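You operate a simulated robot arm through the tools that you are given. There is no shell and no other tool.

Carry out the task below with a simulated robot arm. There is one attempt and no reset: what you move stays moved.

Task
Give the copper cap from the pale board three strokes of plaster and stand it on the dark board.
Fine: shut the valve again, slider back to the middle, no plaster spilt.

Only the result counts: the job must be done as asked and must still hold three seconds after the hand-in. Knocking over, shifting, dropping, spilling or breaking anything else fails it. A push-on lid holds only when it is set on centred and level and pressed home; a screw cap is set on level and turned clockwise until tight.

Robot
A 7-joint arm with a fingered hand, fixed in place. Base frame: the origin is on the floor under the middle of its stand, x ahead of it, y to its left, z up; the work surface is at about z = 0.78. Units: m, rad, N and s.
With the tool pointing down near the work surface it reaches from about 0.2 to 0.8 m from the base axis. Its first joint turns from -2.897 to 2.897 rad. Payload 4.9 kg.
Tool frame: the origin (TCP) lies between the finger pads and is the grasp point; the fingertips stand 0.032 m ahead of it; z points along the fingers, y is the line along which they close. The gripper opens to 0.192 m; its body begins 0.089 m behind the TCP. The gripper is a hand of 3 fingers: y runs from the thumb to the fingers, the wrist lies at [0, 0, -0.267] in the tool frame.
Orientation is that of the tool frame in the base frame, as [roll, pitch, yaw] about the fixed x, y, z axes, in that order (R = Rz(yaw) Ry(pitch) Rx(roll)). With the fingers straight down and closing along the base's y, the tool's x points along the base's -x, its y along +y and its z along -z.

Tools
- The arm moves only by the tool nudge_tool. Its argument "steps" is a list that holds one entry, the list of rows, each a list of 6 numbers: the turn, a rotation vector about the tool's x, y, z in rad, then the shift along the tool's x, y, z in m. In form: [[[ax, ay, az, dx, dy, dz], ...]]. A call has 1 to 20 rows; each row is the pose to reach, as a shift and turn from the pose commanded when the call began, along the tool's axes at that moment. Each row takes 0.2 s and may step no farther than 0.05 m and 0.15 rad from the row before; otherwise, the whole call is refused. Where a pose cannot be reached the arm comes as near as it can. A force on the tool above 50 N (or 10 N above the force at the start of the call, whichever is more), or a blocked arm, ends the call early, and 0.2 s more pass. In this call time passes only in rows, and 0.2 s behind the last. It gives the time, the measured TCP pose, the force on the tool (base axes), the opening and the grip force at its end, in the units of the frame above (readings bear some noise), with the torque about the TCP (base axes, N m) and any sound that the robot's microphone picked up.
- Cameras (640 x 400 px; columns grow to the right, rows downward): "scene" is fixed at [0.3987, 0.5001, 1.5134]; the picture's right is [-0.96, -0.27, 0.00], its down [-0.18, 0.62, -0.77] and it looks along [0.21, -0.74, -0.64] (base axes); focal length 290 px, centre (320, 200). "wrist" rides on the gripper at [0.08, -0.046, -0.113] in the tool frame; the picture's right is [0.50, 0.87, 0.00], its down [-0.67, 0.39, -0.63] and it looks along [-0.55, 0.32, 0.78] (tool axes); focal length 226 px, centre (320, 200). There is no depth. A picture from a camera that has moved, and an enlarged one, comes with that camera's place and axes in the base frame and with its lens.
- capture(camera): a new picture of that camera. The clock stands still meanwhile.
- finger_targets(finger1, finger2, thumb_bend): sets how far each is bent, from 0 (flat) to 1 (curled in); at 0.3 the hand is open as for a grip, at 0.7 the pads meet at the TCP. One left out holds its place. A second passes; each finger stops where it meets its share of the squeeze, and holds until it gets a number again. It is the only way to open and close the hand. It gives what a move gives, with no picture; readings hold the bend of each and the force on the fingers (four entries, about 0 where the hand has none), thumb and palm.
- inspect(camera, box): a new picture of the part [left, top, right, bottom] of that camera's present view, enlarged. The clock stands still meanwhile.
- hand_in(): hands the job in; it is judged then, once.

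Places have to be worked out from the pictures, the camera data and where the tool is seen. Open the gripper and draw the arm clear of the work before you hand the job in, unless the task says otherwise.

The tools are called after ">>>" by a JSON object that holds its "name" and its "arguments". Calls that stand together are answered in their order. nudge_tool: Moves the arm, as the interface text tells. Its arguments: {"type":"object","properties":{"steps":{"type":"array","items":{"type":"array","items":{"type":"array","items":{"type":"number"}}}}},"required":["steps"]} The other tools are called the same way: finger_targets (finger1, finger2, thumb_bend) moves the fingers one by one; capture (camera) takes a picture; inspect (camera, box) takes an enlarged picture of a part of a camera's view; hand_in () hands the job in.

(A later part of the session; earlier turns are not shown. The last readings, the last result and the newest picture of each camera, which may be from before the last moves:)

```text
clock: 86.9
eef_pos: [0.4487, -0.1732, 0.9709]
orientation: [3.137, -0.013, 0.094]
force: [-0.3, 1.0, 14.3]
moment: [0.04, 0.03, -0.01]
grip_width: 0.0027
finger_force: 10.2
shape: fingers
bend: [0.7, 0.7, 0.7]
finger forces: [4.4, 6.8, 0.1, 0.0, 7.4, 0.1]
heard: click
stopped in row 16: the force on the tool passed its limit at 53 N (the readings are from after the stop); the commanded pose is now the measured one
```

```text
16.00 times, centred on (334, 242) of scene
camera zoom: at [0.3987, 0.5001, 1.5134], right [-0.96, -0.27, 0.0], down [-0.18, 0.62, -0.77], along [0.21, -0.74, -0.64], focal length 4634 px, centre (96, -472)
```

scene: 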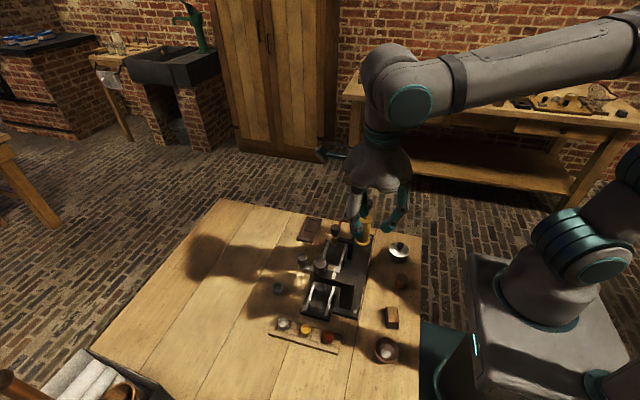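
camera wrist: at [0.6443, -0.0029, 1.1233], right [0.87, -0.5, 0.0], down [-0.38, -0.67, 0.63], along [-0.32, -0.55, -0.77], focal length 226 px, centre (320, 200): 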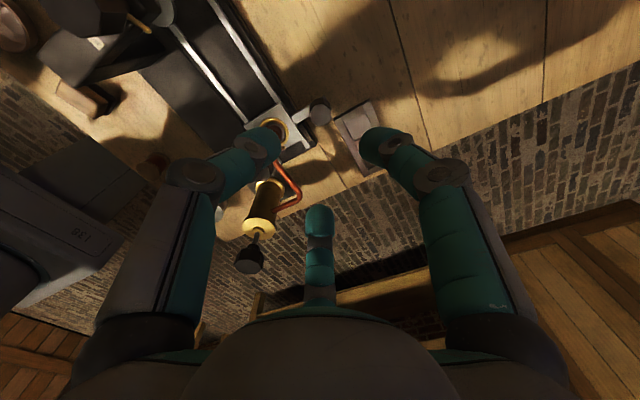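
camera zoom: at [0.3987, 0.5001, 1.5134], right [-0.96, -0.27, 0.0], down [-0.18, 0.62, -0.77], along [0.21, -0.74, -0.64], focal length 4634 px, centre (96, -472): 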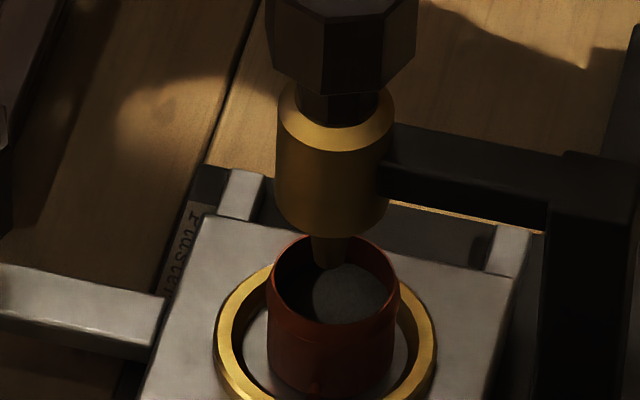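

The second click was heard and the plaster level has risen. I raise the fist so the plunger returns fully.

>>> {"name": "nudge_tool", "arguments": {"steps": [[[0, 0, 0, 0, 0, -0.004], [0, 0, 0, 0, 0, -0.008], [0, 0, 0, 0, 0, -0.012], [0, 0, 0, 0, 0, -0.016], [0, 0, 0, 0, 0, -0.02], [0, 0, 0, 0, 0, -0.024], [0, 0, 0, 0, 0, -0.028], [0, 0, 0, 0, 0, -0.028]]]}}

>>> {"name": "inspect", "arguments": {"camera": "scene", "box": [340, 185, 390, 225]}}

>>> {"name": "inspect", "arguments": {"camera": "wrist", "box": [220, 90, 420, 215]}}

```text
clock: 88.7
eef_pos: [0.4462, -0.1735, 0.9974]
orientation: [3.141, -0.009, 0.094]
force: [0.4, 0.7, 0.0]
moment: [-0.01, -0.02, 0.03]
grip_width: 0.0034
finger_force: 0.0
shape: fingers
bend: [0.7, 0.7, 0.7]
finger forces: [0.0, 0.1, 0.0, 0.0, 0.0, 0.0]
```

```text
10.00 times, centred on (365, 205) of scene
camera zoom: at [0.3987, 0.5001, 1.5134], right [-0.96, -0.27, 0.0], down [-0.18, 0.62, -0.77], along [0.21, -0.74, -0.64], focal length 2896 px, centre (-130, 150)
```

zoom: 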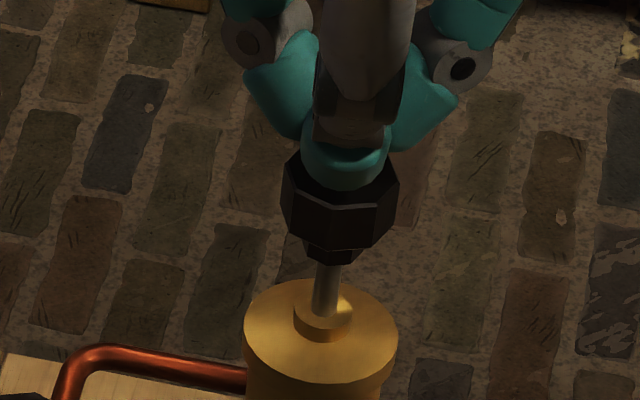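

```text
3.20 times, centred on (320, 152) of wrist
camera zoom: at [0.5194, -0.1192, 1.1118], right [0.58, -0.82, 0.01], down [-0.64, -0.45, 0.63], along [-0.51, -0.37, -0.78], focal length 723 px, centre (320, 352)
```

zoom: 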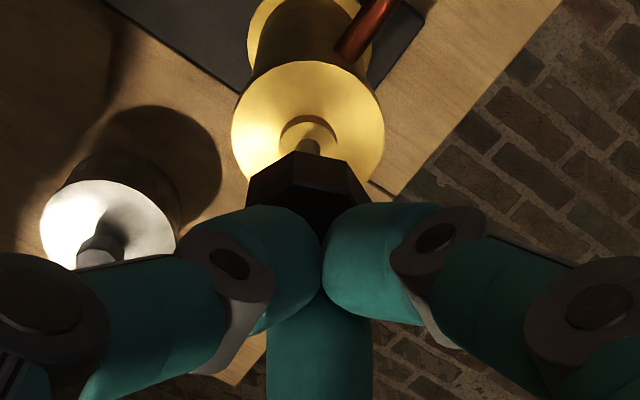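

The plunger is up again. I re-centre by 3 mm and press stroke three, the last one.

>>> {"name": "nudge_tool", "arguments": {"steps": [[[0, -0.009, 0, -0.0013, -0.0026, 0], [0, -0.009, 0, -0.0013, -0.0026, 0.0025], [0, -0.009, 0, -0.0013, -0.0026, 0.005], [0, -0.009, 0, -0.0013, -0.0026, 0.0075], [0, -0.009, 0, -0.0013, -0.0026, 0.01], [0, -0.009, 0, -0.0013, -0.0026, 0.0125], [0, -0.009, 0, -0.0013, -0.0026, 0.015], [0, -0.009, 0, -0.0013, -0.0026, 0.0175], [0, -0.009, 0, -0.0013, -0.0026, 0.02], [0, -0.009, 0, -0.0013, -0.0026, 0.022], [0, -0.009, 0, -0.0013, -0.0026, 0.024], [0, -0.009, 0, -0.0013, -0.0026, 0.026], [0, -0.009, 0, -0.0013, -0.0026, 0.028], [0, -0.009, 0, -0.0013, -0.0026, 0.03], [0, -0.009, 0, -0.0013, -0.0026, 0.032], [0, -0.009, 0, -0.0013, -0.0026, 0.034], [0, -0.009, 0, -0.0013, -0.0026, 0.036]]]}}

>>> {"name": "inspect", "arguments": {"camera": "scene", "box": [340, 185, 390, 225]}}

>>> {"name": "inspect", "arguments": {"camera": "scene", "box": [322, 232, 346, 252]}}

```text
clock: 92.0
eef_pos: [0.449, -0.1723, 0.9704]
orientation: [3.134, -0.011, 0.098]
force: [0.6, 0.3, 13.4]
moment: [0.01, 0.03, 0.04]
grip_width: 0.0025
finger_force: 9.0
shape: fingers
bend: [0.7, 0.7, 0.7]
finger forces: [4.4, 6.6, 0.1, 0.0, 7.8, 0.0]
heard: click
stopped in row 16: the force on the tool passed its limit at 52 N (the readings are from after the stop); the commanded pose is now the measured one
```

```text
10.00 times, centred on (365, 205) of scene
camera zoom: at [0.3987, 0.5001, 1.5134], right [-0.96, -0.27, 0.0], down [-0.18, 0.62, -0.77], along [0.21, -0.74, -0.64], focal length 2896 px, centre (-130, 150)
```

zoom: 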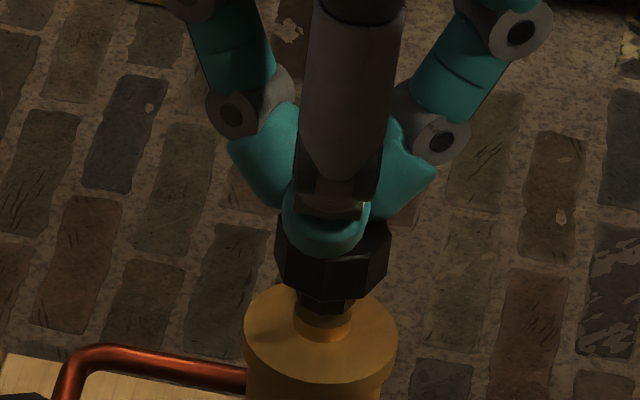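

```text
16.00 times, centred on (334, 242) of scene
camera zoom: at [0.3987, 0.5001, 1.5134], right [-0.96, -0.27, 0.0], down [-0.18, 0.62, -0.77], along [0.21, -0.74, -0.64], focal length 4634 px, centre (96, -472)
```

zoom: 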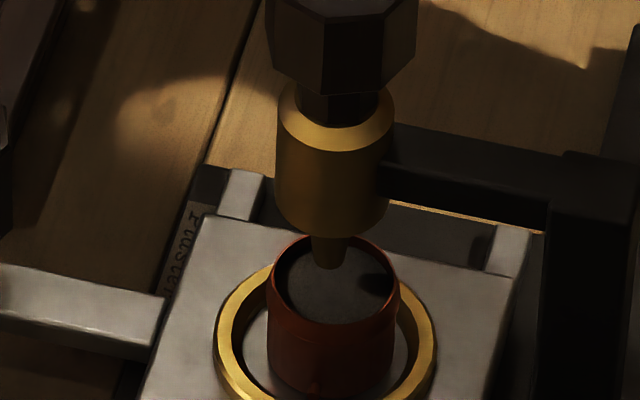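

Third click heard; the cap is well filled. I raise the fist straight up, clear of the pump, levelling the tool.

>>> {"name": "nudge_tool", "arguments": {"steps": [[[0, 0, 0, 0, 0, -0.004], [0, 0, 0, 0, 0, -0.008], [0, 0, 0, 0, 0, -0.012], [0, 0, 0, 0, 0, -0.016], [0, 0, 0, 0, 0, -0.02], [0, 0, 0, 0, 0, -0.024], [0, 0, 0, 0, 0, -0.03], [0.007, -0.011, 0, 0, 0, -0.05], [0.007, -0.011, 0, 0, 0, -0.08], [0.007, -0.011, 0, 0, 0, -0.11], [0.007, -0.011, 0, 0, 0, -0.11]]]}}

>>> {"name": "inspect", "arguments": {"camera": "scene", "box": [310, 180, 400, 252]}}

>>> {"name": "inspect", "arguments": {"camera": "wrist", "box": [200, 40, 440, 190]}}

```text
clock: 94.4
eef_pos: [0.444, -0.1723, 1.0789]
orientation: [-3.14, 0.007, 0.095]
force: [-0.4, 0.8, 0.1]
moment: [0.01, 0.01, -0.01]
grip_width: 0.0031
finger_force: 0.1
shape: fingers
bend: [0.7, 0.7, 0.7]
finger forces: [0.0, 0.1, 0.0, 0.0, 0.0, 0.0]
```

```text
5.56 times, centred on (355, 216) of scene
camera zoom: at [0.3987, 0.5001, 1.5134], right [-0.96, -0.27, 0.0], down [-0.18, 0.62, -0.77], along [0.21, -0.74, -0.64], focal length 1609 px, centre (126, 111)
```

zoom: 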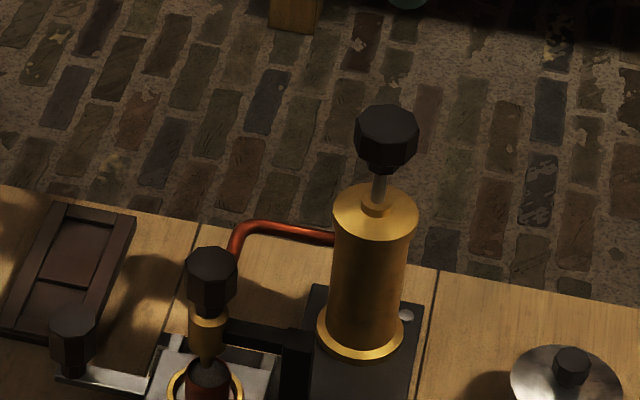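

```text
2.67 times, centred on (320, 115) of wrist
camera zoom: at [0.5201, -0.1189, 1.1922], right [0.58, -0.81, 0.0], down [-0.63, -0.45, 0.63], along [-0.52, -0.36, -0.77], focal length 603 px, centre (320, 427)
```

zoom: 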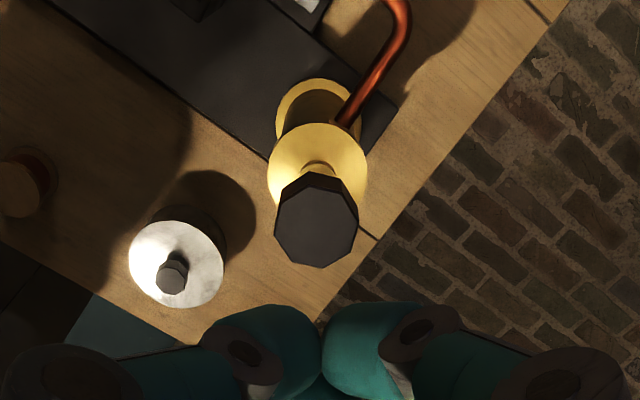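

Three strokes are done and the plunger is up. I open the hand and return above the valve knob to shut it.

>>> {"name": "nudge_tool", "arguments": {"steps": [[[0, 0, 0, 0.0277, -0.0267, 0], [0, 0, 0, 0.0554, -0.0534, 0], [0, 0, 0, 0.0831, -0.0801, 0], [0, 0, 0, 0.0831, -0.0801, 0]]]}}

>>> {"name": "finger_targets", "arguments": {"finger1": 0.56, "finger2": 0.56, "thumb_bend": 0.56}}

>>> {"name": "nudge_tool", "arguments": {"steps": [[[0, 0, 0, 0, 0, 0.03], [0, 0, 0, 0, 0, 0.06], [0, 0, 0, 0, 0, 0.09], [0, 0, 0, 0, 0, 0.112], [0, 0, 0, 0, 0, 0.112]]]}}

>>> {"name": "inspect", "arguments": {"camera": "wrist", "box": [220, 90, 420, 215]}}

```text
clock: 95.4
eef_pos: [0.5227, -0.0828, 1.0799]
orientation: [-3.141, 0.006, 0.094]
force: [0.3, 0.5, -0.7]
moment: [-0.01, 0.03, -0.02]
grip_width: 0.0033
finger_force: 0.0
shape: fingers
bend: [0.7, 0.7, 0.7]
finger forces: [0.0, 0.0, 0.1, 0.1, 0.1, 0.0]
```

```text
clock: 96.4
eef_pos: [0.5229, -0.0818, 1.0789]
orientation: [-3.14, 0.007, 0.095]
force: [0.2, -0.3, 0.9]
moment: [0.04, 0.0, 0.0]
grip_width: 0.0582
finger_force: 0.0
shape: fingers
bend: [0.56, 0.56, 0.56]
finger forces: [0.0, 0.0, 0.0, 0.1, 0.2, 0.1]
```

```text
clock: 97.6
eef_pos: [0.5201, -0.0854, 0.9672]
orientation: [-3.14, 0.005, 0.093]
force: [-0.4, 0.0, 0.1]
moment: [-0.04, 0.0, 0.0]
grip_width: 0.0582
finger_force: 0.0
shape: fingers
bend: [0.56, 0.56, 0.56]
finger forces: [0.0, 0.1, 0.0, 0.1, 0.1, 0.0]
```

```text
3.20 times, centred on (320, 152) of wrist
camera zoom: at [0.5951, -0.031, 1.0806], right [0.58, -0.81, 0.0], down [-0.63, -0.45, 0.63], along [-0.52, -0.37, -0.77], focal length 723 px, centre (320, 352)
```

zoom: 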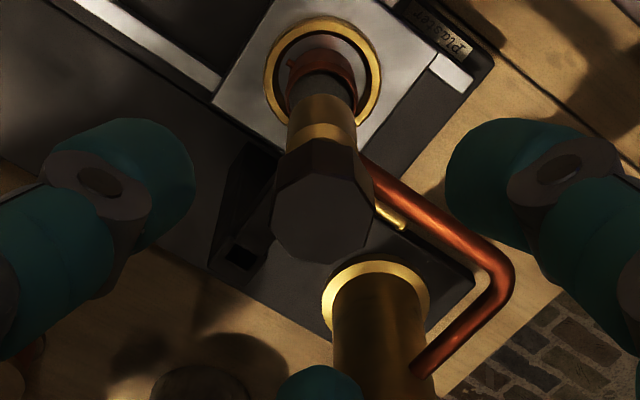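

Aligned on the knob again; the pin points -y. I descend and grip.

>>> {"name": "nudge_tool", "arguments": {"steps": [[[0, 0.005, 0, 0, 0, 0.012], [0, 0.005, 0, 0, 0, 0.024], [0, 0.005, 0, 0, 0, 0.034], [0, 0.005, 0, 0, 0, 0.034]]]}}

>>> {"name": "finger_targets", "arguments": {"finger1": 0.63, "finger2": 0.63, "thumb_bend": 0.63}}

>>> {"name": "finger_targets", "arguments": {"finger1": 0.69, "finger2": 0.69, "thumb_bend": 0.69}}

>>> {"name": "inspect", "arguments": {"camera": "wrist", "box": [240, 110, 400, 210]}}

```text
clock: 98.6
eef_pos: [0.5209, -0.0842, 0.9318]
orientation: [-3.14, 0.001, 0.095]
force: [-1.9, 0.3, 0.3]
moment: [0.01, -0.02, -0.01]
grip_width: 0.0581
finger_force: 0.2
shape: fingers
bend: [0.56, 0.56, 0.56]
finger forces: [0.0, 0.0, 0.0, 0.0, 0.0, 0.0]
```

```text
clock: 99.6
eef_pos: [0.5204, -0.0839, 0.9317]
orientation: [-3.14, 0.0, 0.094]
force: [0.3, -0.5, -0.7]
moment: [-0.05, 0.02, 0.01]
grip_width: 0.0301
finger_force: 0.1
shape: fingers
bend: [0.63, 0.63, 0.63]
finger forces: [0.0, 0.0, 0.2, 0.0, 0.0, 0.1]
```

```text
clock: 100.6
eef_pos: [0.5207, -0.0845, 0.932]
orientation: [-3.141, 0.0, 0.093]
force: [-1.4, 1.8, -0.1]
moment: [0.09, 0.05, 0.01]
grip_width: 0.0209
finger_force: 8.3
shape: fingers
bend: [0.65, 0.64, 0.66]
finger forces: [4.8, 5.6, 0.0, 0.0, 6.9, 0.0]
```

```text
4.00 times, centred on (320, 160) of wrist
camera zoom: at [0.5955, -0.0303, 1.0453], right [0.58, -0.81, 0.0], down [-0.63, -0.45, 0.63], along [-0.52, -0.36, -0.78], focal length 904 px, centre (320, 360)
```

zoom: 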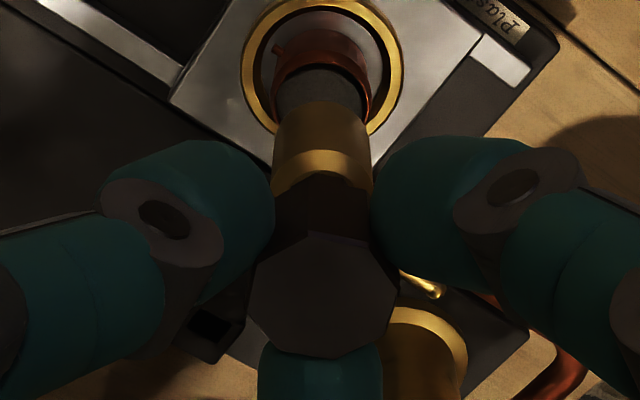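

Gripped. I turn the knob counter-clockwise, first by 0.8 rad, and check that it follows.

>>> {"name": "nudge_tool", "arguments": {"steps": [[[0, 0, -0.1, 0, 0, 0], [0, 0, -0.2, 0, 0, 0], [0, 0, -0.3, 0, 0, 0], [0, 0, -0.4, 0, 0, 0], [0, 0, -0.5, 0, 0, 0], [0, 0, -0.6, 0, 0, 0], [0, 0, -0.7, 0, 0, 0], [0, 0, -0.8, 0, 0, 0], [0, 0, -0.8, 0, 0, 0]]]}}

>>> {"name": "inspect", "arguments": {"camera": "wrist", "box": [240, 110, 400, 210]}}

```text
clock: 102.6
eef_pos: [0.5206, -0.0838, 0.9329]
orientation: [-3.138, 0.001, 0.897]
force: [-3.3, -0.9, -7.5]
moment: [-0.03, 0.1, 0.0]
grip_width: 0.0208
finger_force: 7.3
shape: fingers
bend: [0.65, 0.65, 0.66]
finger forces: [3.4, 5.6, 0.1, 0.1, 6.2, 0.0]
```

```text
4.00 times, centred on (320, 160) of wrist
camera zoom: at [0.5342, 0.0082, 1.0464], right [0.99, -0.15, 0.0], down [-0.12, -0.77, 0.63], along [-0.1, -0.62, -0.78], focal length 904 px, centre (320, 360)
```

zoom: 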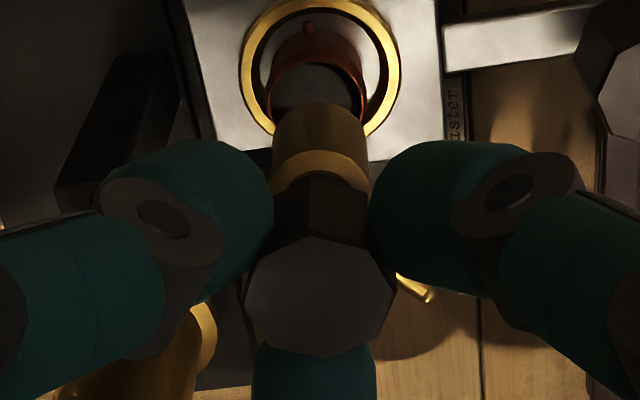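

The pin keeps its place relative to the hand, so the knob follows. I continue until the stop.

>>> {"name": "nudge_tool", "arguments": {"steps": [[[0, 0, -0.1, 0, 0, 0], [0, 0, -0.2, 0, 0, 0], [0, 0, -0.3, 0, 0, 0], [0, 0, -0.4, 0, 0, 0], [0, 0, -0.5, 0, 0, 0], [0, 0, -0.6, 0, 0, 0], [0, 0, -0.7, 0, 0, 0], [0, 0, -0.78, 0, 0, 0], [0, 0, -0.84, 0, 0, 0], [0, 0, -0.9, 0, 0, 0], [0, 0, -0.9, 0, 0, 0]]]}}

>>> {"name": "inspect", "arguments": {"camera": "wrist", "box": [240, 110, 400, 210]}}

>>> {"name": "inspect", "arguments": {"camera": "scene", "box": [318, 218, 346, 240]}}

```text
clock: 105.0
eef_pos: [0.521, -0.084, 0.9325]
orientation: [-3.14, -0.003, 1.795]
force: [-10.9, 0.7, 1.4]
moment: [-0.01, 0.33, -0.11]
grip_width: 0.021
finger_force: 9.2
shape: fingers
bend: [0.66, 0.65, 0.65]
finger forces: [3.2, 4.7, 0.0, 0.0, 11.2, 0.0]
```

```text
4.00 times, centred on (320, 160) of wrist
camera zoom: at [0.4583, -0.0152, 1.046], right [0.73, 0.68, 0.0], down [0.53, -0.57, 0.63], along [0.43, -0.46, -0.78], focal length 904 px, centre (320, 360)
```

zoom: 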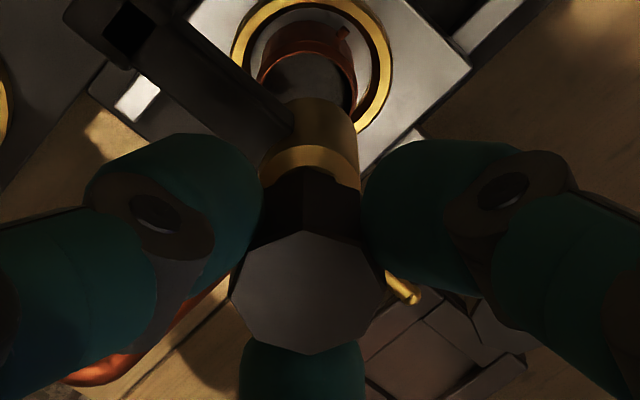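

```text
16.00 times, centred on (332, 229) of scene
camera zoom: at [0.3987, 0.5001, 1.5134], right [-0.96, -0.27, 0.0], down [-0.18, 0.62, -0.77], along [0.21, -0.74, -0.64], focal length 4634 px, centre (128, -264)
```

zoom: 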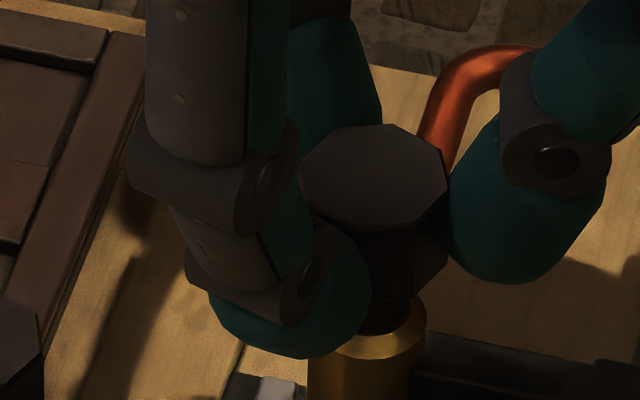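

The torque rose and the pin points +x again: the valve is shut against its stop. I release and rise.

>>> {"name": "finger_targets", "arguments": {"finger1": 0.56, "finger2": 0.56, "thumb_bend": 0.56}}

>>> {"name": "nudge_tool", "arguments": {"steps": [[[0, 0, 0, 0, 0, -0.01], [0, 0, 0, 0, 0, -0.03], [0, 0, 0, 0, 0, -0.06], [0, 0, 0, 0, 0, -0.1], [0, 0, 0, 0, 0, -0.1]]]}}

>>> {"name": "inspect", "arguments": {"camera": "scene", "box": [310, 205, 370, 255]}}

>>> {"name": "inspect", "arguments": {"camera": "scene", "box": [318, 215, 346, 237]}}

```text
clock: 106.0
eef_pos: [0.522, -0.0832, 0.9332]
orientation: [3.141, -0.001, 1.794]
force: [-0.5, -0.2, 1.1]
moment: [0.0, 0.01, 0.02]
grip_width: 0.0583
finger_force: 0.0
shape: fingers
bend: [0.56, 0.56, 0.56]
finger forces: [0.1, 0.0, 0.1, 0.1, 0.1, 0.1]
```

```text
clock: 107.2
eef_pos: [0.5224, -0.0851, 1.0331]
orientation: [3.141, -0.002, 1.795]
force: [-0.1, -0.9, -0.2]
moment: [0.0, 0.0, 0.01]
grip_width: 0.0583
finger_force: 0.0
shape: fingers
bend: [0.56, 0.56, 0.56]
finger forces: [0.1, 0.0, 0.0, 0.0, 0.0, 0.0]
```

```text
8.00 times, centred on (340, 230) of scene
camera zoom: at [0.3987, 0.5001, 1.5134], right [-0.96, -0.27, 0.0], down [-0.18, 0.62, -0.77], along [0.21, -0.74, -0.64], focal length 2317 px, centre (160, -40)
```

zoom: 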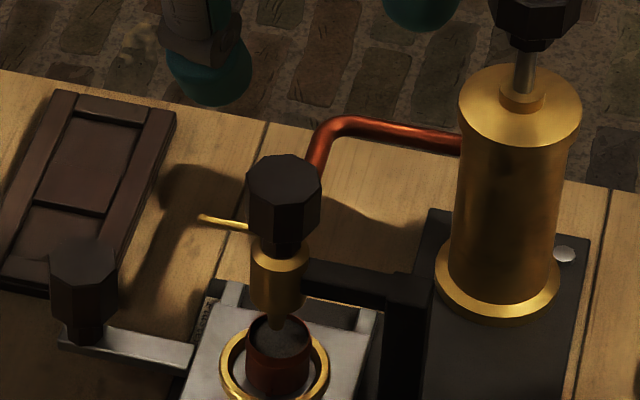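

```text
16.00 times, centred on (332, 226) of scene
camera zoom: at [0.3987, 0.5001, 1.5134], right [-0.96, -0.27, 0.0], down [-0.18, 0.62, -0.77], along [0.21, -0.74, -0.64], focal length 4634 px, centre (128, -216)
```

zoom: 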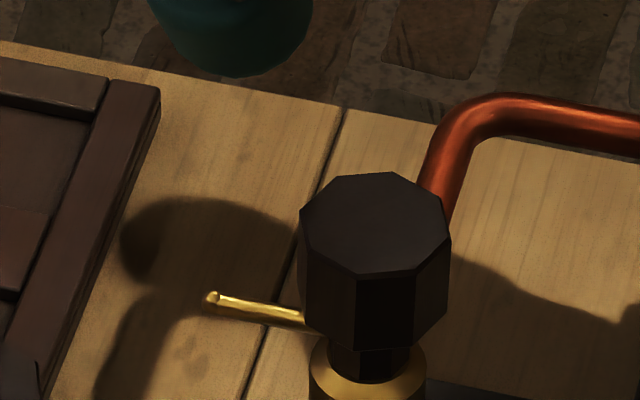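

The pin is back in its starting direction; the valve is shut. Now I turn to yaw +30° and go above the slide handle, now at about (0.5965, -0.0855).

>>> {"name": "nudge_tool", "arguments": {"steps": [[[0, 0, 0.13, 0, 0, 0], [0, 0, 0.26, -0.003, 0.012, 0], [0, 0, 0.39, -0.006, 0.024, 0], [0, 0, 0.52, -0.009, 0.036, 0], [0, 0, 0.65, -0.012, 0.048, 0], [0, 0, 0.78, -0.015, 0.06, 0], [0, 0, 0.91, -0.0188, 0.0732, 0], [0, 0, 1.04, -0.0188, 0.0732, 0], [0, 0, 1.16, -0.0188, 0.0732, 0.02], [0, 0, 1.271, -0.0188, 0.0732, 0.045], [0, 0, 1.271, -0.0188, 0.0732, 0.065], [0, 0, 1.271, -0.0188, 0.0732, 0.065]]]}}

>>> {"name": "inspect", "arguments": {"camera": "wrist", "box": [220, 90, 420, 215]}}

```text
clock: 109.8
eef_pos: [0.5956, -0.0881, 0.9659]
orientation: [-3.141, 0.0, 0.524]
force: [-0.4, -0.7, -0.3]
moment: [0.0, 0.01, -0.03]
grip_width: 0.0583
finger_force: 0.0
shape: fingers
bend: [0.56, 0.56, 0.56]
finger forces: [0.1, 0.0, 0.1, 0.0, 0.0, 0.0]
```

```text
3.20 times, centred on (320, 152) of wrist
camera zoom: at [0.6414, -0.0073, 1.0794], right [0.87, -0.5, 0.0], down [-0.39, -0.67, 0.63], along [-0.32, -0.55, -0.78], focal length 723 px, centre (320, 352)
```

zoom: 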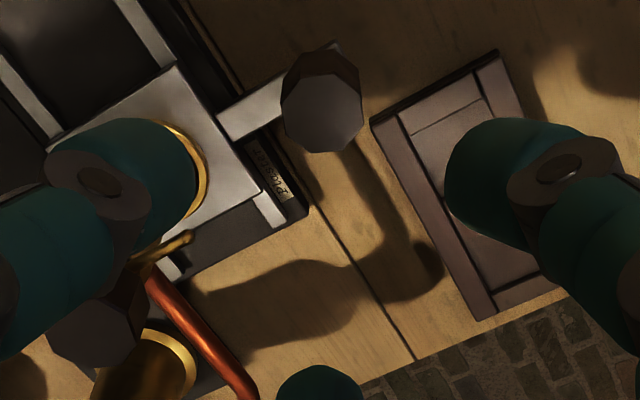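

The handle is 2 mm from the hand axis. I correct, descend and grip it.

>>> {"name": "nudge_tool", "arguments": {"steps": [[[0, 0, 0, 0.0022, 0, 0.025], [0, 0, 0, 0.0022, 0, 0.05], [0, 0, 0, 0.0022, 0, 0.075], [0, 0, 0, 0.0022, 0, 0.0986], [0, 0, 0, 0.0022, 0, 0.0986]]]}}

>>> {"name": "finger_targets", "arguments": {"finger1": 0.63, "finger2": 0.63, "thumb_bend": 0.63}}

>>> {"name": "finger_targets", "arguments": {"finger1": 0.67, "finger2": 0.67, "thumb_bend": 0.67}}

>>> {"name": "inspect", "arguments": {"camera": "wrist", "box": [220, 90, 420, 215]}}

>>> {"name": "inspect", "arguments": {"camera": "scene", "box": [290, 210, 370, 270]}}

```text
clock: 111.0
eef_pos: [0.5994, -0.0871, 0.8686]
orientation: [-3.139, 0.001, 0.525]
force: [-0.1, 1.3, 1.3]
moment: [0.01, 0.0, 0.0]
grip_width: 0.0582
finger_force: 0.1
shape: fingers
bend: [0.56, 0.56, 0.56]
finger forces: [0.0, 0.1, 0.0, 0.0, 0.0, 0.1]
```

```text
clock: 112.0
eef_pos: [0.5997, -0.0877, 0.8689]
orientation: [-3.141, 0.001, 0.523]
force: [1.0, 0.4, -0.7]
moment: [-0.02, 0.0, -0.01]
grip_width: 0.0299
finger_force: 0.0
shape: fingers
bend: [0.63, 0.63, 0.63]
finger forces: [0.1, 0.0, 0.0, 0.1, 0.1, 0.0]
```

```text
clock: 113.0
eef_pos: [0.598, -0.0863, 0.8695]
orientation: [-3.14, 0.001, 0.523]
force: [-1.3, 3.0, -0.6]
moment: [0.08, 0.06, 0.0]
grip_width: 0.0238
finger_force: 5.1
shape: fingers
bend: [0.65, 0.65, 0.65]
finger forces: [2.2, 2.1, 0.1, 0.1, 5.9, 0.1]
```

```text
3.20 times, centred on (320, 152) of wrist
camera zoom: at [0.6445, -0.007, 0.9828], right [0.87, -0.5, 0.0], down [-0.39, -0.67, 0.63], along [-0.32, -0.55, -0.78], focal length 723 px, centre (320, 352)
```

zoom: 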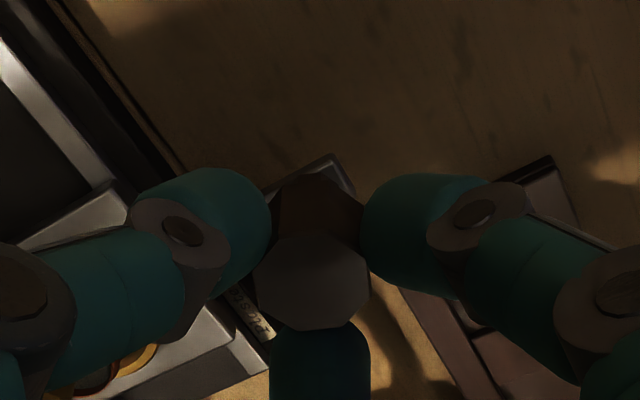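

```text
6.67 times, centred on (330, 240) of scene
camera zoom: at [0.3987, 0.5001, 1.5134], right [-0.96, -0.27, 0.0], down [-0.18, 0.62, -0.77], along [0.21, -0.74, -0.64], focal length 1931 px, centre (253, -67)
```

zoom: 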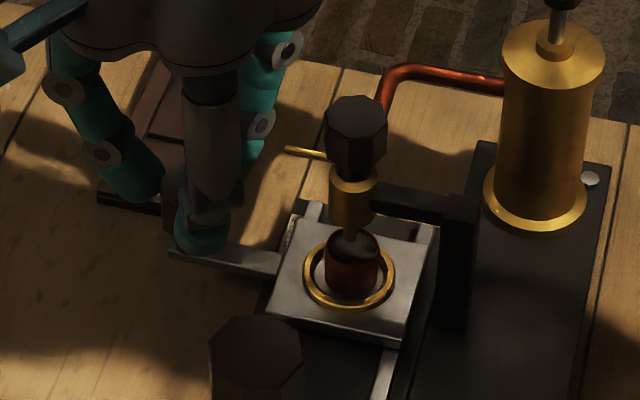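

Gripped. I slide the filled cap gently back toward the middle (+y), 2 mm per step.

>>> {"name": "nudge_tool", "arguments": {"steps": [[[0, 0, 0, 0.0005, -0.00087, 0], [0, 0, 0, 0.0015, -0.0026, 0], [0, 0, 0, 0.0025, -0.00433, 0], [0, 0, 0, 0.0035, -0.00606, 0], [0, 0, 0, 0.0045, -0.00779, 0], [0, 0, 0, 0.0055, -0.00953, 0], [0, 0, 0, 0.0065, -0.01126, 0], [0, 0, 0, 0.0075, -0.01299, 0], [0, 0, 0, 0.0085, -0.01472, 0], [0, 0, 0, 0.0095, -0.01645, 0], [0, 0, 0, 0.0105, -0.01819, 0], [0, 0, 0, 0.0115, -0.01992, 0], [0, 0, 0, 0.0125, -0.02165, 0], [0, 0, 0, 0.0135, -0.02338, 0], [0, 0, 0, 0.0145, -0.02511, 0], [0, 0, 0, 0.0155, -0.02685, 0], [0, 0, 0, 0.0165, -0.02858, 0], [0, 0, 0, 0.0175, -0.03031, 0], [0, 0, 0, 0.0185, -0.03204, 0], [0, 0, 0, 0.019, -0.0329, 0]]]}}

>>> {"name": "inspect", "arguments": {"camera": "scene", "box": [290, 210, 370, 270]}}

```text
clock: 117.2
eef_pos: [0.5981, -0.0472, 0.8692]
orientation: [-3.139, -0.001, 0.524]
force: [0.9, -1.1, 4.3]
moment: [0.0, 0.0, 0.02]
grip_width: 0.0232
finger_force: 5.8
shape: fingers
bend: [0.65, 0.65, 0.65]
finger forces: [3.6, 3.7, 0.0, 0.0, 4.5, 0.1]
```

```text
6.67 times, centred on (330, 240) of scene
camera zoom: at [0.3987, 0.5001, 1.5134], right [-0.96, -0.27, 0.0], down [-0.18, 0.62, -0.77], along [0.21, -0.74, -0.64], focal length 1931 px, centre (253, -67)
```

zoom: 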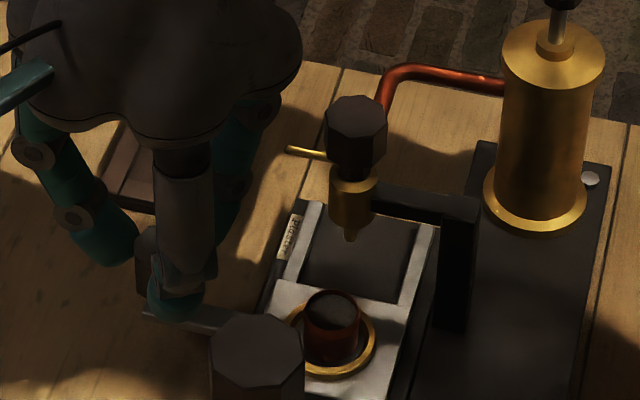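

Halfway, no spill. I continue another 40 mm.

>>> {"name": "nudge_tool", "arguments": {"steps": [[[0, 0, 0, 0.0005, -0.00087, 0], [0, 0, 0, 0.0015, -0.0026, 0], [0, 0, 0, 0.0025, -0.00433, 0], [0, 0, 0, 0.0035, -0.00606, 0], [0, 0, 0, 0.0045, -0.00779, 0], [0, 0, 0, 0.0055, -0.00953, 0], [0, 0, 0, 0.0065, -0.01126, 0], [0, 0, 0, 0.0075, -0.01299, 0], [0, 0, 0, 0.0085, -0.01472, 0], [0, 0, 0, 0.0095, -0.01645, 0], [0, 0, 0, 0.0105, -0.01819, 0], [0, 0, 0, 0.0115, -0.01992, 0], [0, 0, 0, 0.0125, -0.02165, 0], [0, 0, 0, 0.0135, -0.02338, 0], [0, 0, 0, 0.0145, -0.02511, 0], [0, 0, 0, 0.0155, -0.02685, 0], [0, 0, 0, 0.0165, -0.02858, 0], [0, 0, 0, 0.0175, -0.03031, 0], [0, 0, 0, 0.0185, -0.03204, 0], [0, 0, 0, 0.02, -0.03464, 0]]]}}

>>> {"name": "inspect", "arguments": {"camera": "wrist", "box": [220, 90, 420, 215]}}

>>> {"name": "inspect", "arguments": {"camera": "scene", "box": [290, 250, 360, 294]}}

```text
clock: 121.4
eef_pos: [0.5984, -0.006, 0.8685]
orientation: [-3.139, -0.001, 0.523]
force: [-1.4, 1.2, 2.4]
moment: [0.0, 0.04, 0.01]
grip_width: 0.0232
finger_force: 5.6
shape: fingers
bend: [0.65, 0.65, 0.65]
finger forces: [3.1, 3.3, 0.0, 0.1, 5.3, 0.0]
```

```text
3.20 times, centred on (320, 152) of wrist
camera zoom: at [0.6439, 0.0735, 0.9822], right [0.87, -0.5, 0.0], down [-0.39, -0.67, 0.63], along [-0.32, -0.55, -0.78], focal length 723 px, centre (320, 352)
```

zoom: 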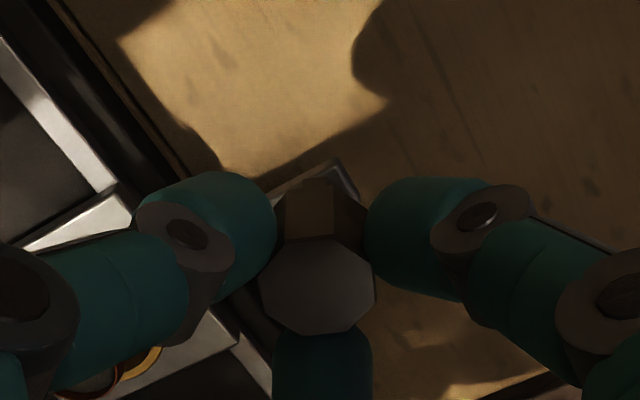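

```text
9.09 times, centred on (325, 272) of scene
camera zoom: at [0.3987, 0.5001, 1.5134], right [-0.96, -0.27, 0.0], down [-0.18, 0.62, -0.77], along [0.21, -0.74, -0.64], focal length 2633 px, centre (274, -454)
```

zoom: 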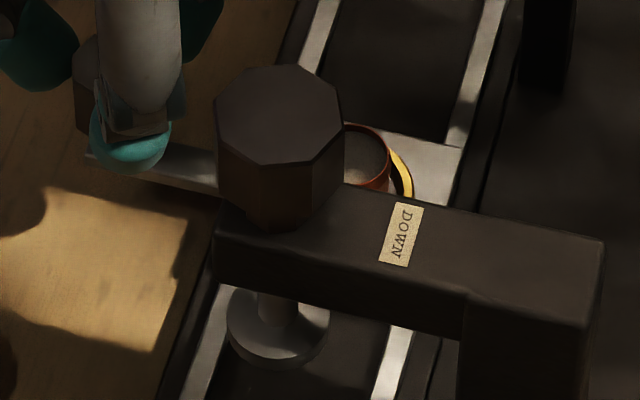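

The plate corner and ring edge are at the same pixels as in the very first picture, so the slide is back in the middle. I release and rise.

>>> {"name": "finger_targets", "arguments": {"finger1": 0.56, "finger2": 0.56, "thumb_bend": 0.56}}

>>> {"name": "nudge_tool", "arguments": {"steps": [[[0, 0, 0, 0, 0, -0.01], [0, 0, 0, 0, 0, -0.03], [0, 0, 0, 0, 0, -0.06], [0, 0, 0, 0, 0, -0.1], [0, 0, 0, 0, 0, -0.14], [0, 0, 0, 0, 0, -0.17], [0, 0, 0, 0, 0, -0.17]]]}}

>>> {"name": "inspect", "arguments": {"camera": "scene", "box": [290, 250, 360, 294]}}

>>> {"name": "inspect", "arguments": {"camera": "wrist", "box": [180, 60, 380, 185]}}

```text
clock: 122.4
eef_pos: [0.5992, -0.0062, 0.869]
orientation: [-3.14, 0.001, 0.524]
force: [-0.3, -0.3, -0.2]
moment: [0.01, -0.01, 0.0]
grip_width: 0.0581
finger_force: 0.0
shape: fingers
bend: [0.56, 0.56, 0.56]
finger forces: [0.1, 0.1, 0.0, 0.0, 0.1, 0.0]
```

```text
clock: 124.0
eef_pos: [0.5977, -0.0072, 1.0389]
orientation: [-3.141, 0.001, 0.524]
force: [-0.3, -0.3, 0.4]
moment: [0.0, -0.02, -0.02]
grip_width: 0.0581
finger_force: 0.0
shape: fingers
bend: [0.56, 0.56, 0.56]
finger forces: [0.1, 0.0, 0.0, 0.1, 0.0, 0.1]
```

```text
9.09 times, centred on (325, 272) of scene
camera zoom: at [0.3987, 0.5001, 1.5134], right [-0.96, -0.27, 0.0], down [-0.18, 0.62, -0.77], along [0.21, -0.74, -0.64], focal length 2633 px, centre (274, -454)
```

zoom: 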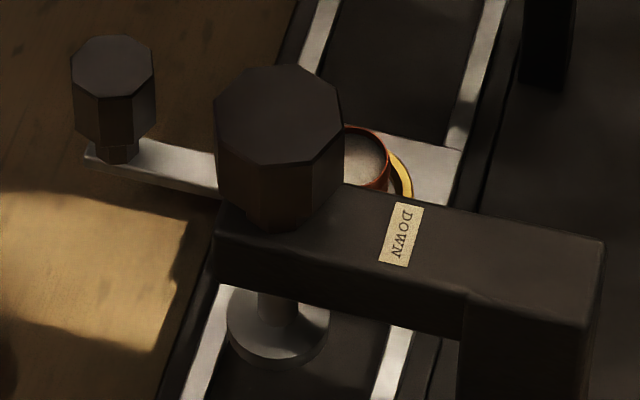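

```text
3.20 times, centred on (280, 122) of wrist
camera zoom: at [0.6427, 0.0737, 1.1522], right [0.87, -0.5, 0.0], down [-0.39, -0.67, 0.63], along [-0.32, -0.55, -0.78], focal length 723 px, centre (448, 448)
```

zoom: 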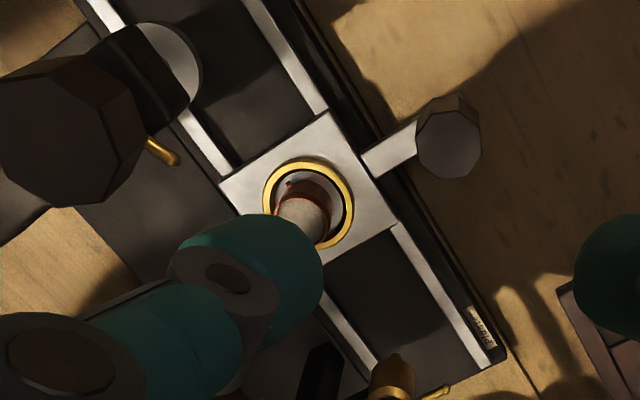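

The handle and ring are exactly as in the first picture: the slide is in the middle. Now I turn back to yaw -30° and move above the ring to fetch the filled cap.

>>> {"name": "nudge_tool", "arguments": {"steps": [[[0, 0, 0.13, -0.009, -0.005, 0], [0, 0, 0.26, -0.018, -0.01, 0], [0, 0, 0.39, -0.027, -0.016, 0], [0, 0, 0.52, -0.036, -0.022, 0], [0, 0, 0.65, -0.045, -0.028, 0], [0, 0, 0.78, -0.054, -0.034, 0], [0, 0, 0.91, -0.0662, -0.0405, 0], [0, 0, 1.047, -0.0662, -0.0405, 0], [0, 0, 1.047, -0.0662, -0.0405, 0]]]}}

>>> {"name": "inspect", "arguments": {"camera": "wrist", "box": [290, 70, 354, 122]}}

>>> {"name": "inspect", "arguments": {"camera": "wrist", "box": [205, 40, 435, 180]}}

```text
clock: 126.0
eef_pos: [0.5207, -0.005, 1.0391]
orientation: [-3.141, 0.001, -0.525]
force: [-0.1, 0.1, -0.2]
moment: [0.02, -0.03, 0.01]
grip_width: 0.0585
finger_force: 0.0
shape: fingers
bend: [0.56, 0.56, 0.56]
finger forces: [0.0, 0.0, 0.0, 0.0, 0.1, 0.1]
```

```text
7.69 times, centred on (322, 96) of wrist
camera zoom: at [0.6119, -0.0044, 1.153], right [0.0, -1.0, 0.0], down [-0.77, 0.0, 0.63], along [-0.63, 0.0, -0.77], focal length 1739 px, centre (305, 1000)
```

zoom: 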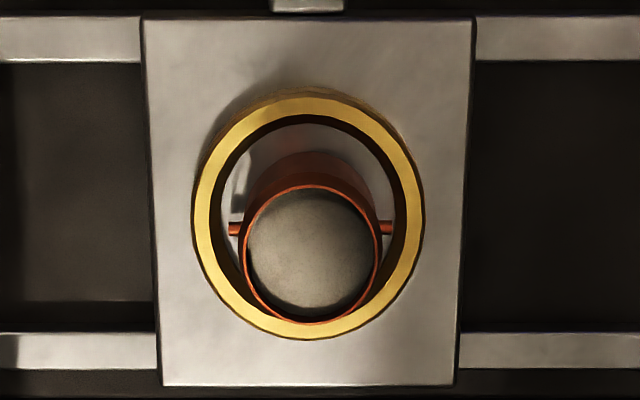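

```text
2.78 times, centred on (320, 110) of wrist
camera zoom: at [0.6119, -0.0044, 1.153], right [0.0, -1.0, 0.0], down [-0.77, 0.0, 0.63], along [-0.63, 0.0, -0.77], focal length 629 px, centre (320, 450)
```

zoom: 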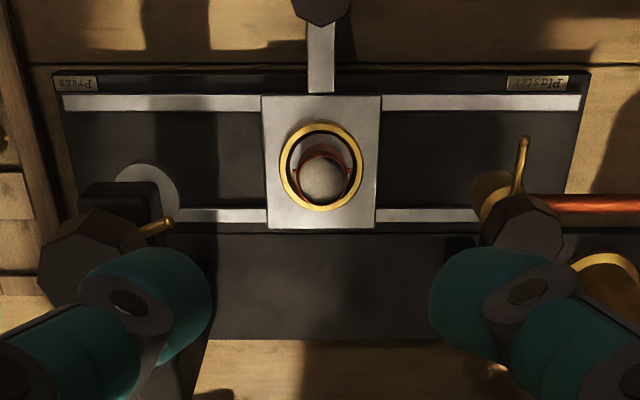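

The cap is full, clean and upright at (0.518, -0.0055). I align over it and descend with open fingers to z ≈ 0.885.

>>> {"name": "nudge_tool", "arguments": {"steps": [[[0, 0, 0, -0.0009, 0.0019, 0.03], [0, 0, 0, -0.0009, 0.0019, 0.06], [0, 0, 0, -0.0009, 0.0019, 0.09], [0, 0, 0, -0.0009, 0.0019, 0.12], [0, 0, 0, -0.0009, 0.0019, 0.14], [0, 0, 0, -0.0009, 0.0019, 0.155], [0, 0, 0, -0.0009, 0.0019, 0.155]]]}}

>>> {"name": "inspect", "arguments": {"camera": "wrist", "box": [240, 90, 400, 190]}}

```text
clock: 127.6
eef_pos: [0.5185, -0.0038, 0.8863]
orientation: [-3.14, 0.002, -0.525]
force: [-0.3, 0.1, -0.4]
moment: [-0.02, -0.02, 0.06]
grip_width: 0.0583
finger_force: 0.1
shape: fingers
bend: [0.56, 0.56, 0.56]
finger forces: [0.0, 0.0, 0.1, 0.0, 0.0, 0.0]
```

```text
4.00 times, centred on (320, 140) of wrist
camera zoom: at [0.6099, -0.0036, 0.9989], right [0.0, -1.0, 0.0], down [-0.77, 0.0, 0.63], along [-0.63, 0.0, -0.77], focal length 904 px, centre (320, 440)
```

zoom: 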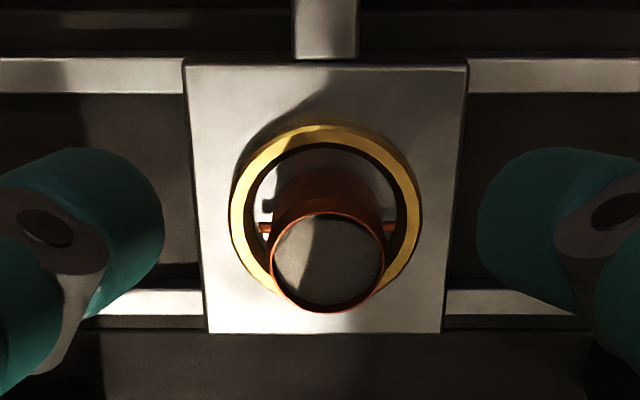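

1.5 mm correction in y needed. I correct and descend to the gripping height (TCP ≈ 0.857).

>>> {"name": "nudge_tool", "arguments": {"steps": [[[0, 0, 0, 0.0011, 0.0011, 0.006], [0, 0, 0, 0.0011, 0.0011, 0.012], [0, 0, 0, 0.0011, 0.0011, 0.018], [0, 0, 0, 0.0011, 0.0011, 0.024], [0, 0, 0, 0.0011, 0.0011, 0.0291], [0, 0, 0, 0.0011, 0.0011, 0.0291]]]}}

>>> {"name": "inspect", "arguments": {"camera": "wrist", "box": [240, 110, 400, 210]}}

```text
clock: 129.0
eef_pos: [0.5198, -0.0076, 0.8553]
orientation: [-3.139, 0.003, -0.524]
force: [0.7, -0.2, 0.5]
moment: [0.01, 0.03, -0.01]
grip_width: 0.0584
finger_force: 0.1
shape: fingers
bend: [0.56, 0.56, 0.56]
finger forces: [0.0, 0.0, 0.0, 0.0, 0.0, 0.0]
```

```text
4.00 times, centred on (320, 160) of wrist
camera zoom: at [0.6105, -0.0074, 0.9685], right [0.0, -1.0, 0.0], down [-0.77, 0.0, 0.63], along [-0.63, 0.0, -0.77], focal length 904 px, centre (320, 360)
```

zoom: 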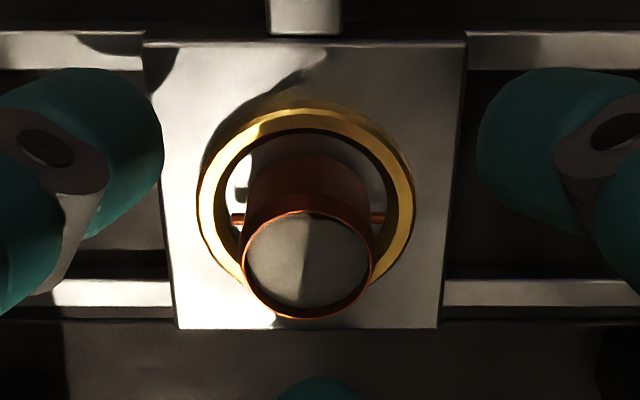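

The hand overshot to -7.4 mm in y; I correct by +2.4 mm and raise 1.3 mm before closing.

>>> {"name": "nudge_tool", "arguments": {"steps": [[[0, 0, 0, -0.0006, -0.001, -0.0007], [0, 0, 0, -0.0011, -0.002, -0.0013], [0, 0, 0, -0.0011, -0.002, -0.0013]]]}}

>>> {"name": "inspect", "arguments": {"camera": "wrist", "box": [240, 110, 400, 210]}}

```text
clock: 129.8
eef_pos: [0.5206, -0.0057, 0.8566]
orientation: [-3.139, 0.002, -0.524]
force: [0.1, 0.3, -0.8]
moment: [-0.01, 0.02, 0.02]
grip_width: 0.0583
finger_force: 0.1
shape: fingers
bend: [0.56, 0.56, 0.56]
finger forces: [0.0, 0.1, 0.0, 0.0, 0.1, 0.0]
```

```text
4.00 times, centred on (320, 160) of wrist
camera zoom: at [0.6107, -0.005, 0.9698], right [0.0, -1.0, 0.0], down [-0.77, 0.0, 0.63], along [-0.63, 0.0, -0.77], focal length 904 px, centre (320, 360)
```

zoom: 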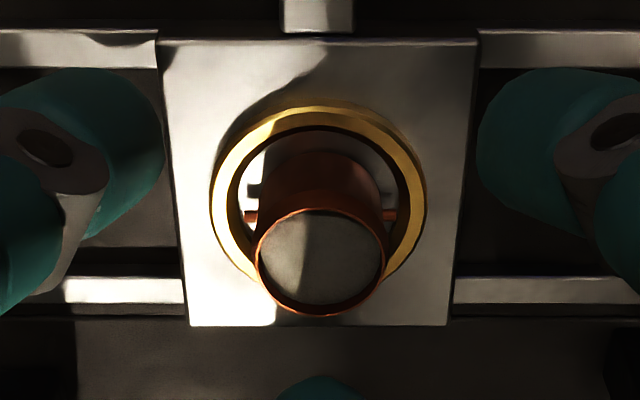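

Centred exactly. I close on the cap in stages.

>>> {"name": "finger_targets", "arguments": {"finger1": 0.63, "finger2": 0.63, "thumb_bend": 0.63}}

>>> {"name": "finger_targets", "arguments": {"finger1": 0.655, "finger2": 0.655, "thumb_bend": 0.655}}

>>> {"name": "inspect", "arguments": {"camera": "wrist", "box": [240, 110, 400, 210]}}

```text
clock: 130.8
eef_pos: [0.5195, -0.0051, 0.8559]
orientation: [-3.14, 0.0, -0.525]
force: [-1.0, 0.3, 0.1]
moment: [0.01, 0.0, -0.02]
grip_width: 0.0304
finger_force: 0.1
shape: fingers
bend: [0.63, 0.63, 0.63]
finger forces: [0.0, 0.1, 0.0, 0.1, 0.0, 0.0]
```

```text
clock: 131.8
eef_pos: [0.5192, -0.0062, 0.8565]
orientation: [-3.141, 0.002, -0.523]
force: [0.6, 0.4, 0.6]
moment: [0.02, -0.03, 0.0]
grip_width: 0.0231
finger_force: 0.1
shape: fingers
bend: [0.65, 0.64, 0.65]
finger forces: [0.3, 0.4, 0.0, 0.0, 0.5, 0.0]
```

```text
4.00 times, centred on (320, 160) of wrist
camera zoom: at [0.6106, -0.005, 0.9697], right [0.0, -1.0, 0.0], down [-0.77, 0.0, 0.63], along [-0.63, 0.0, -0.77], focal length 904 px, centre (320, 360)
```

zoom: 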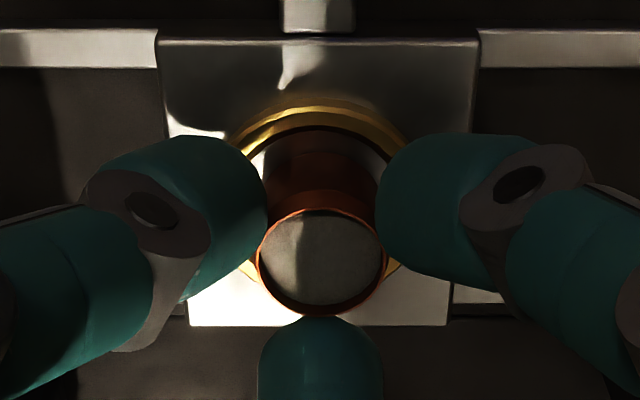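

All three fingers touch evenly and the cap has not shifted. I tighten to the same grip as before.

>>> {"name": "finger_targets", "arguments": {"finger1": 0.7, "finger2": 0.7, "thumb_bend": 0.7}}

>>> {"name": "inspect", "arguments": {"camera": "wrist", "box": [240, 110, 400, 210]}}

```text
clock: 132.8
eef_pos: [0.5191, -0.0053, 0.8556]
orientation: [-3.138, 0.001, -0.525]
force: [0.8, 0.7, -0.5]
moment: [0.02, -0.03, 0.01]
grip_width: 0.0194
finger_force: 9.3
shape: fingers
bend: [0.65, 0.65, 0.67]
finger forces: [5.7, 5.9, 0.0, 0.0, 6.9, 0.0]
```

```text
4.00 times, centred on (320, 160) of wrist
camera zoom: at [0.6107, -0.0051, 0.9697], right [0.0, -1.0, 0.0], down [-0.77, 0.0, 0.63], along [-0.63, 0.0, -0.77], focal length 904 px, centre (320, 360)
```

zoom: 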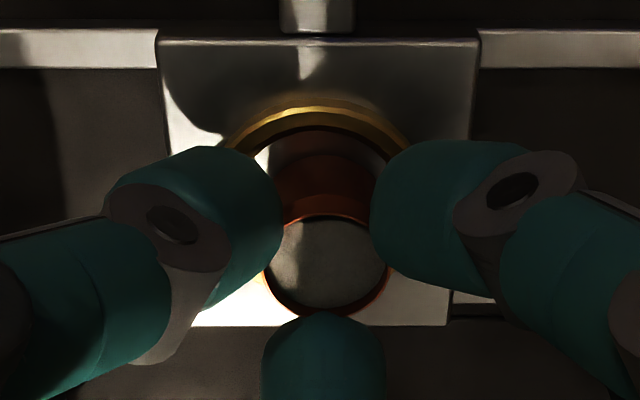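

Grip is even (about 6 N each). I lift slowly and check that the cap stays level.

>>> {"name": "nudge_tool", "arguments": {"steps": [[[0, 0, 0, 0, 0, -0.001], [0, 0, 0, 0, 0, -0.003], [0, 0, 0, 0, 0, -0.005], [0, 0, 0, 0, 0, -0.008], [0, 0, 0, 0, 0, -0.011], [0, 0, 0, 0, 0, -0.014], [0, 0, 0, 0, 0, -0.017], [0, 0, 0, 0, 0, -0.02], [0, 0, 0, 0, 0, -0.02]]]}}

>>> {"name": "inspect", "arguments": {"camera": "wrist", "box": [240, 110, 400, 210]}}

>>> {"name": "inspect", "arguments": {"camera": "scene", "box": [300, 225, 360, 275]}}

```text
clock: 134.8
eef_pos: [0.5196, -0.006, 0.877]
orientation: [-3.139, 0.001, -0.524]
force: [-0.1, 0.0, -0.2]
moment: [-0.04, -0.01, 0.01]
grip_width: 0.0194
finger_force: 8.7
shape: fingers
bend: [0.65, 0.65, 0.67]
finger forces: [5.8, 5.7, 0.0, 0.0, 6.7, 0.0]
```

```text
4.00 times, centred on (320, 160) of wrist
camera zoom: at [0.6108, -0.005, 0.9896], right [0.0, -1.0, 0.0], down [-0.77, 0.0, 0.63], along [-0.63, 0.0, -0.77], focal length 904 px, centre (320, 360)
```

zoom: 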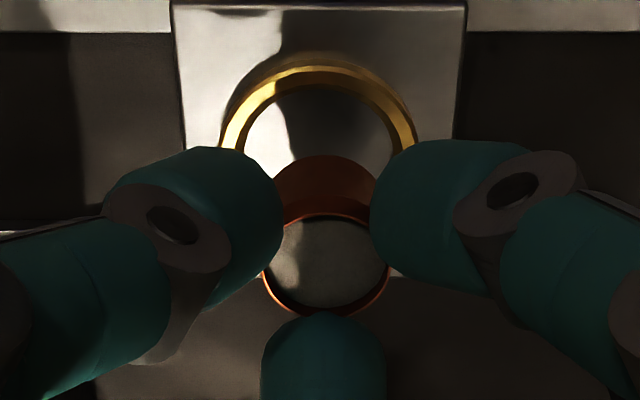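

```text
8.00 times, centred on (330, 250) of scene
camera zoom: at [0.3987, 0.5001, 1.5134], right [-0.96, -0.27, 0.0], down [-0.18, 0.62, -0.77], along [0.21, -0.74, -0.64], focal length 2317 px, centre (240, -200)
```

zoom: 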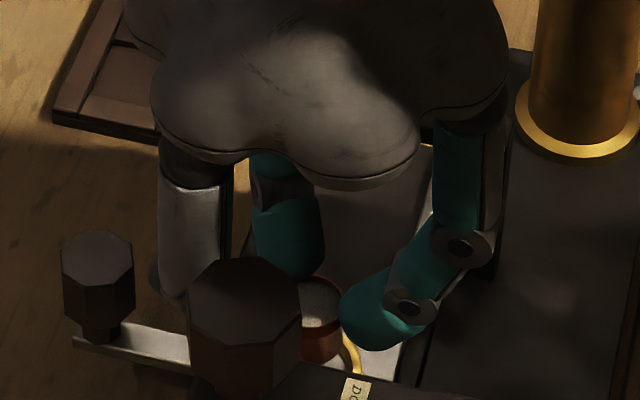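

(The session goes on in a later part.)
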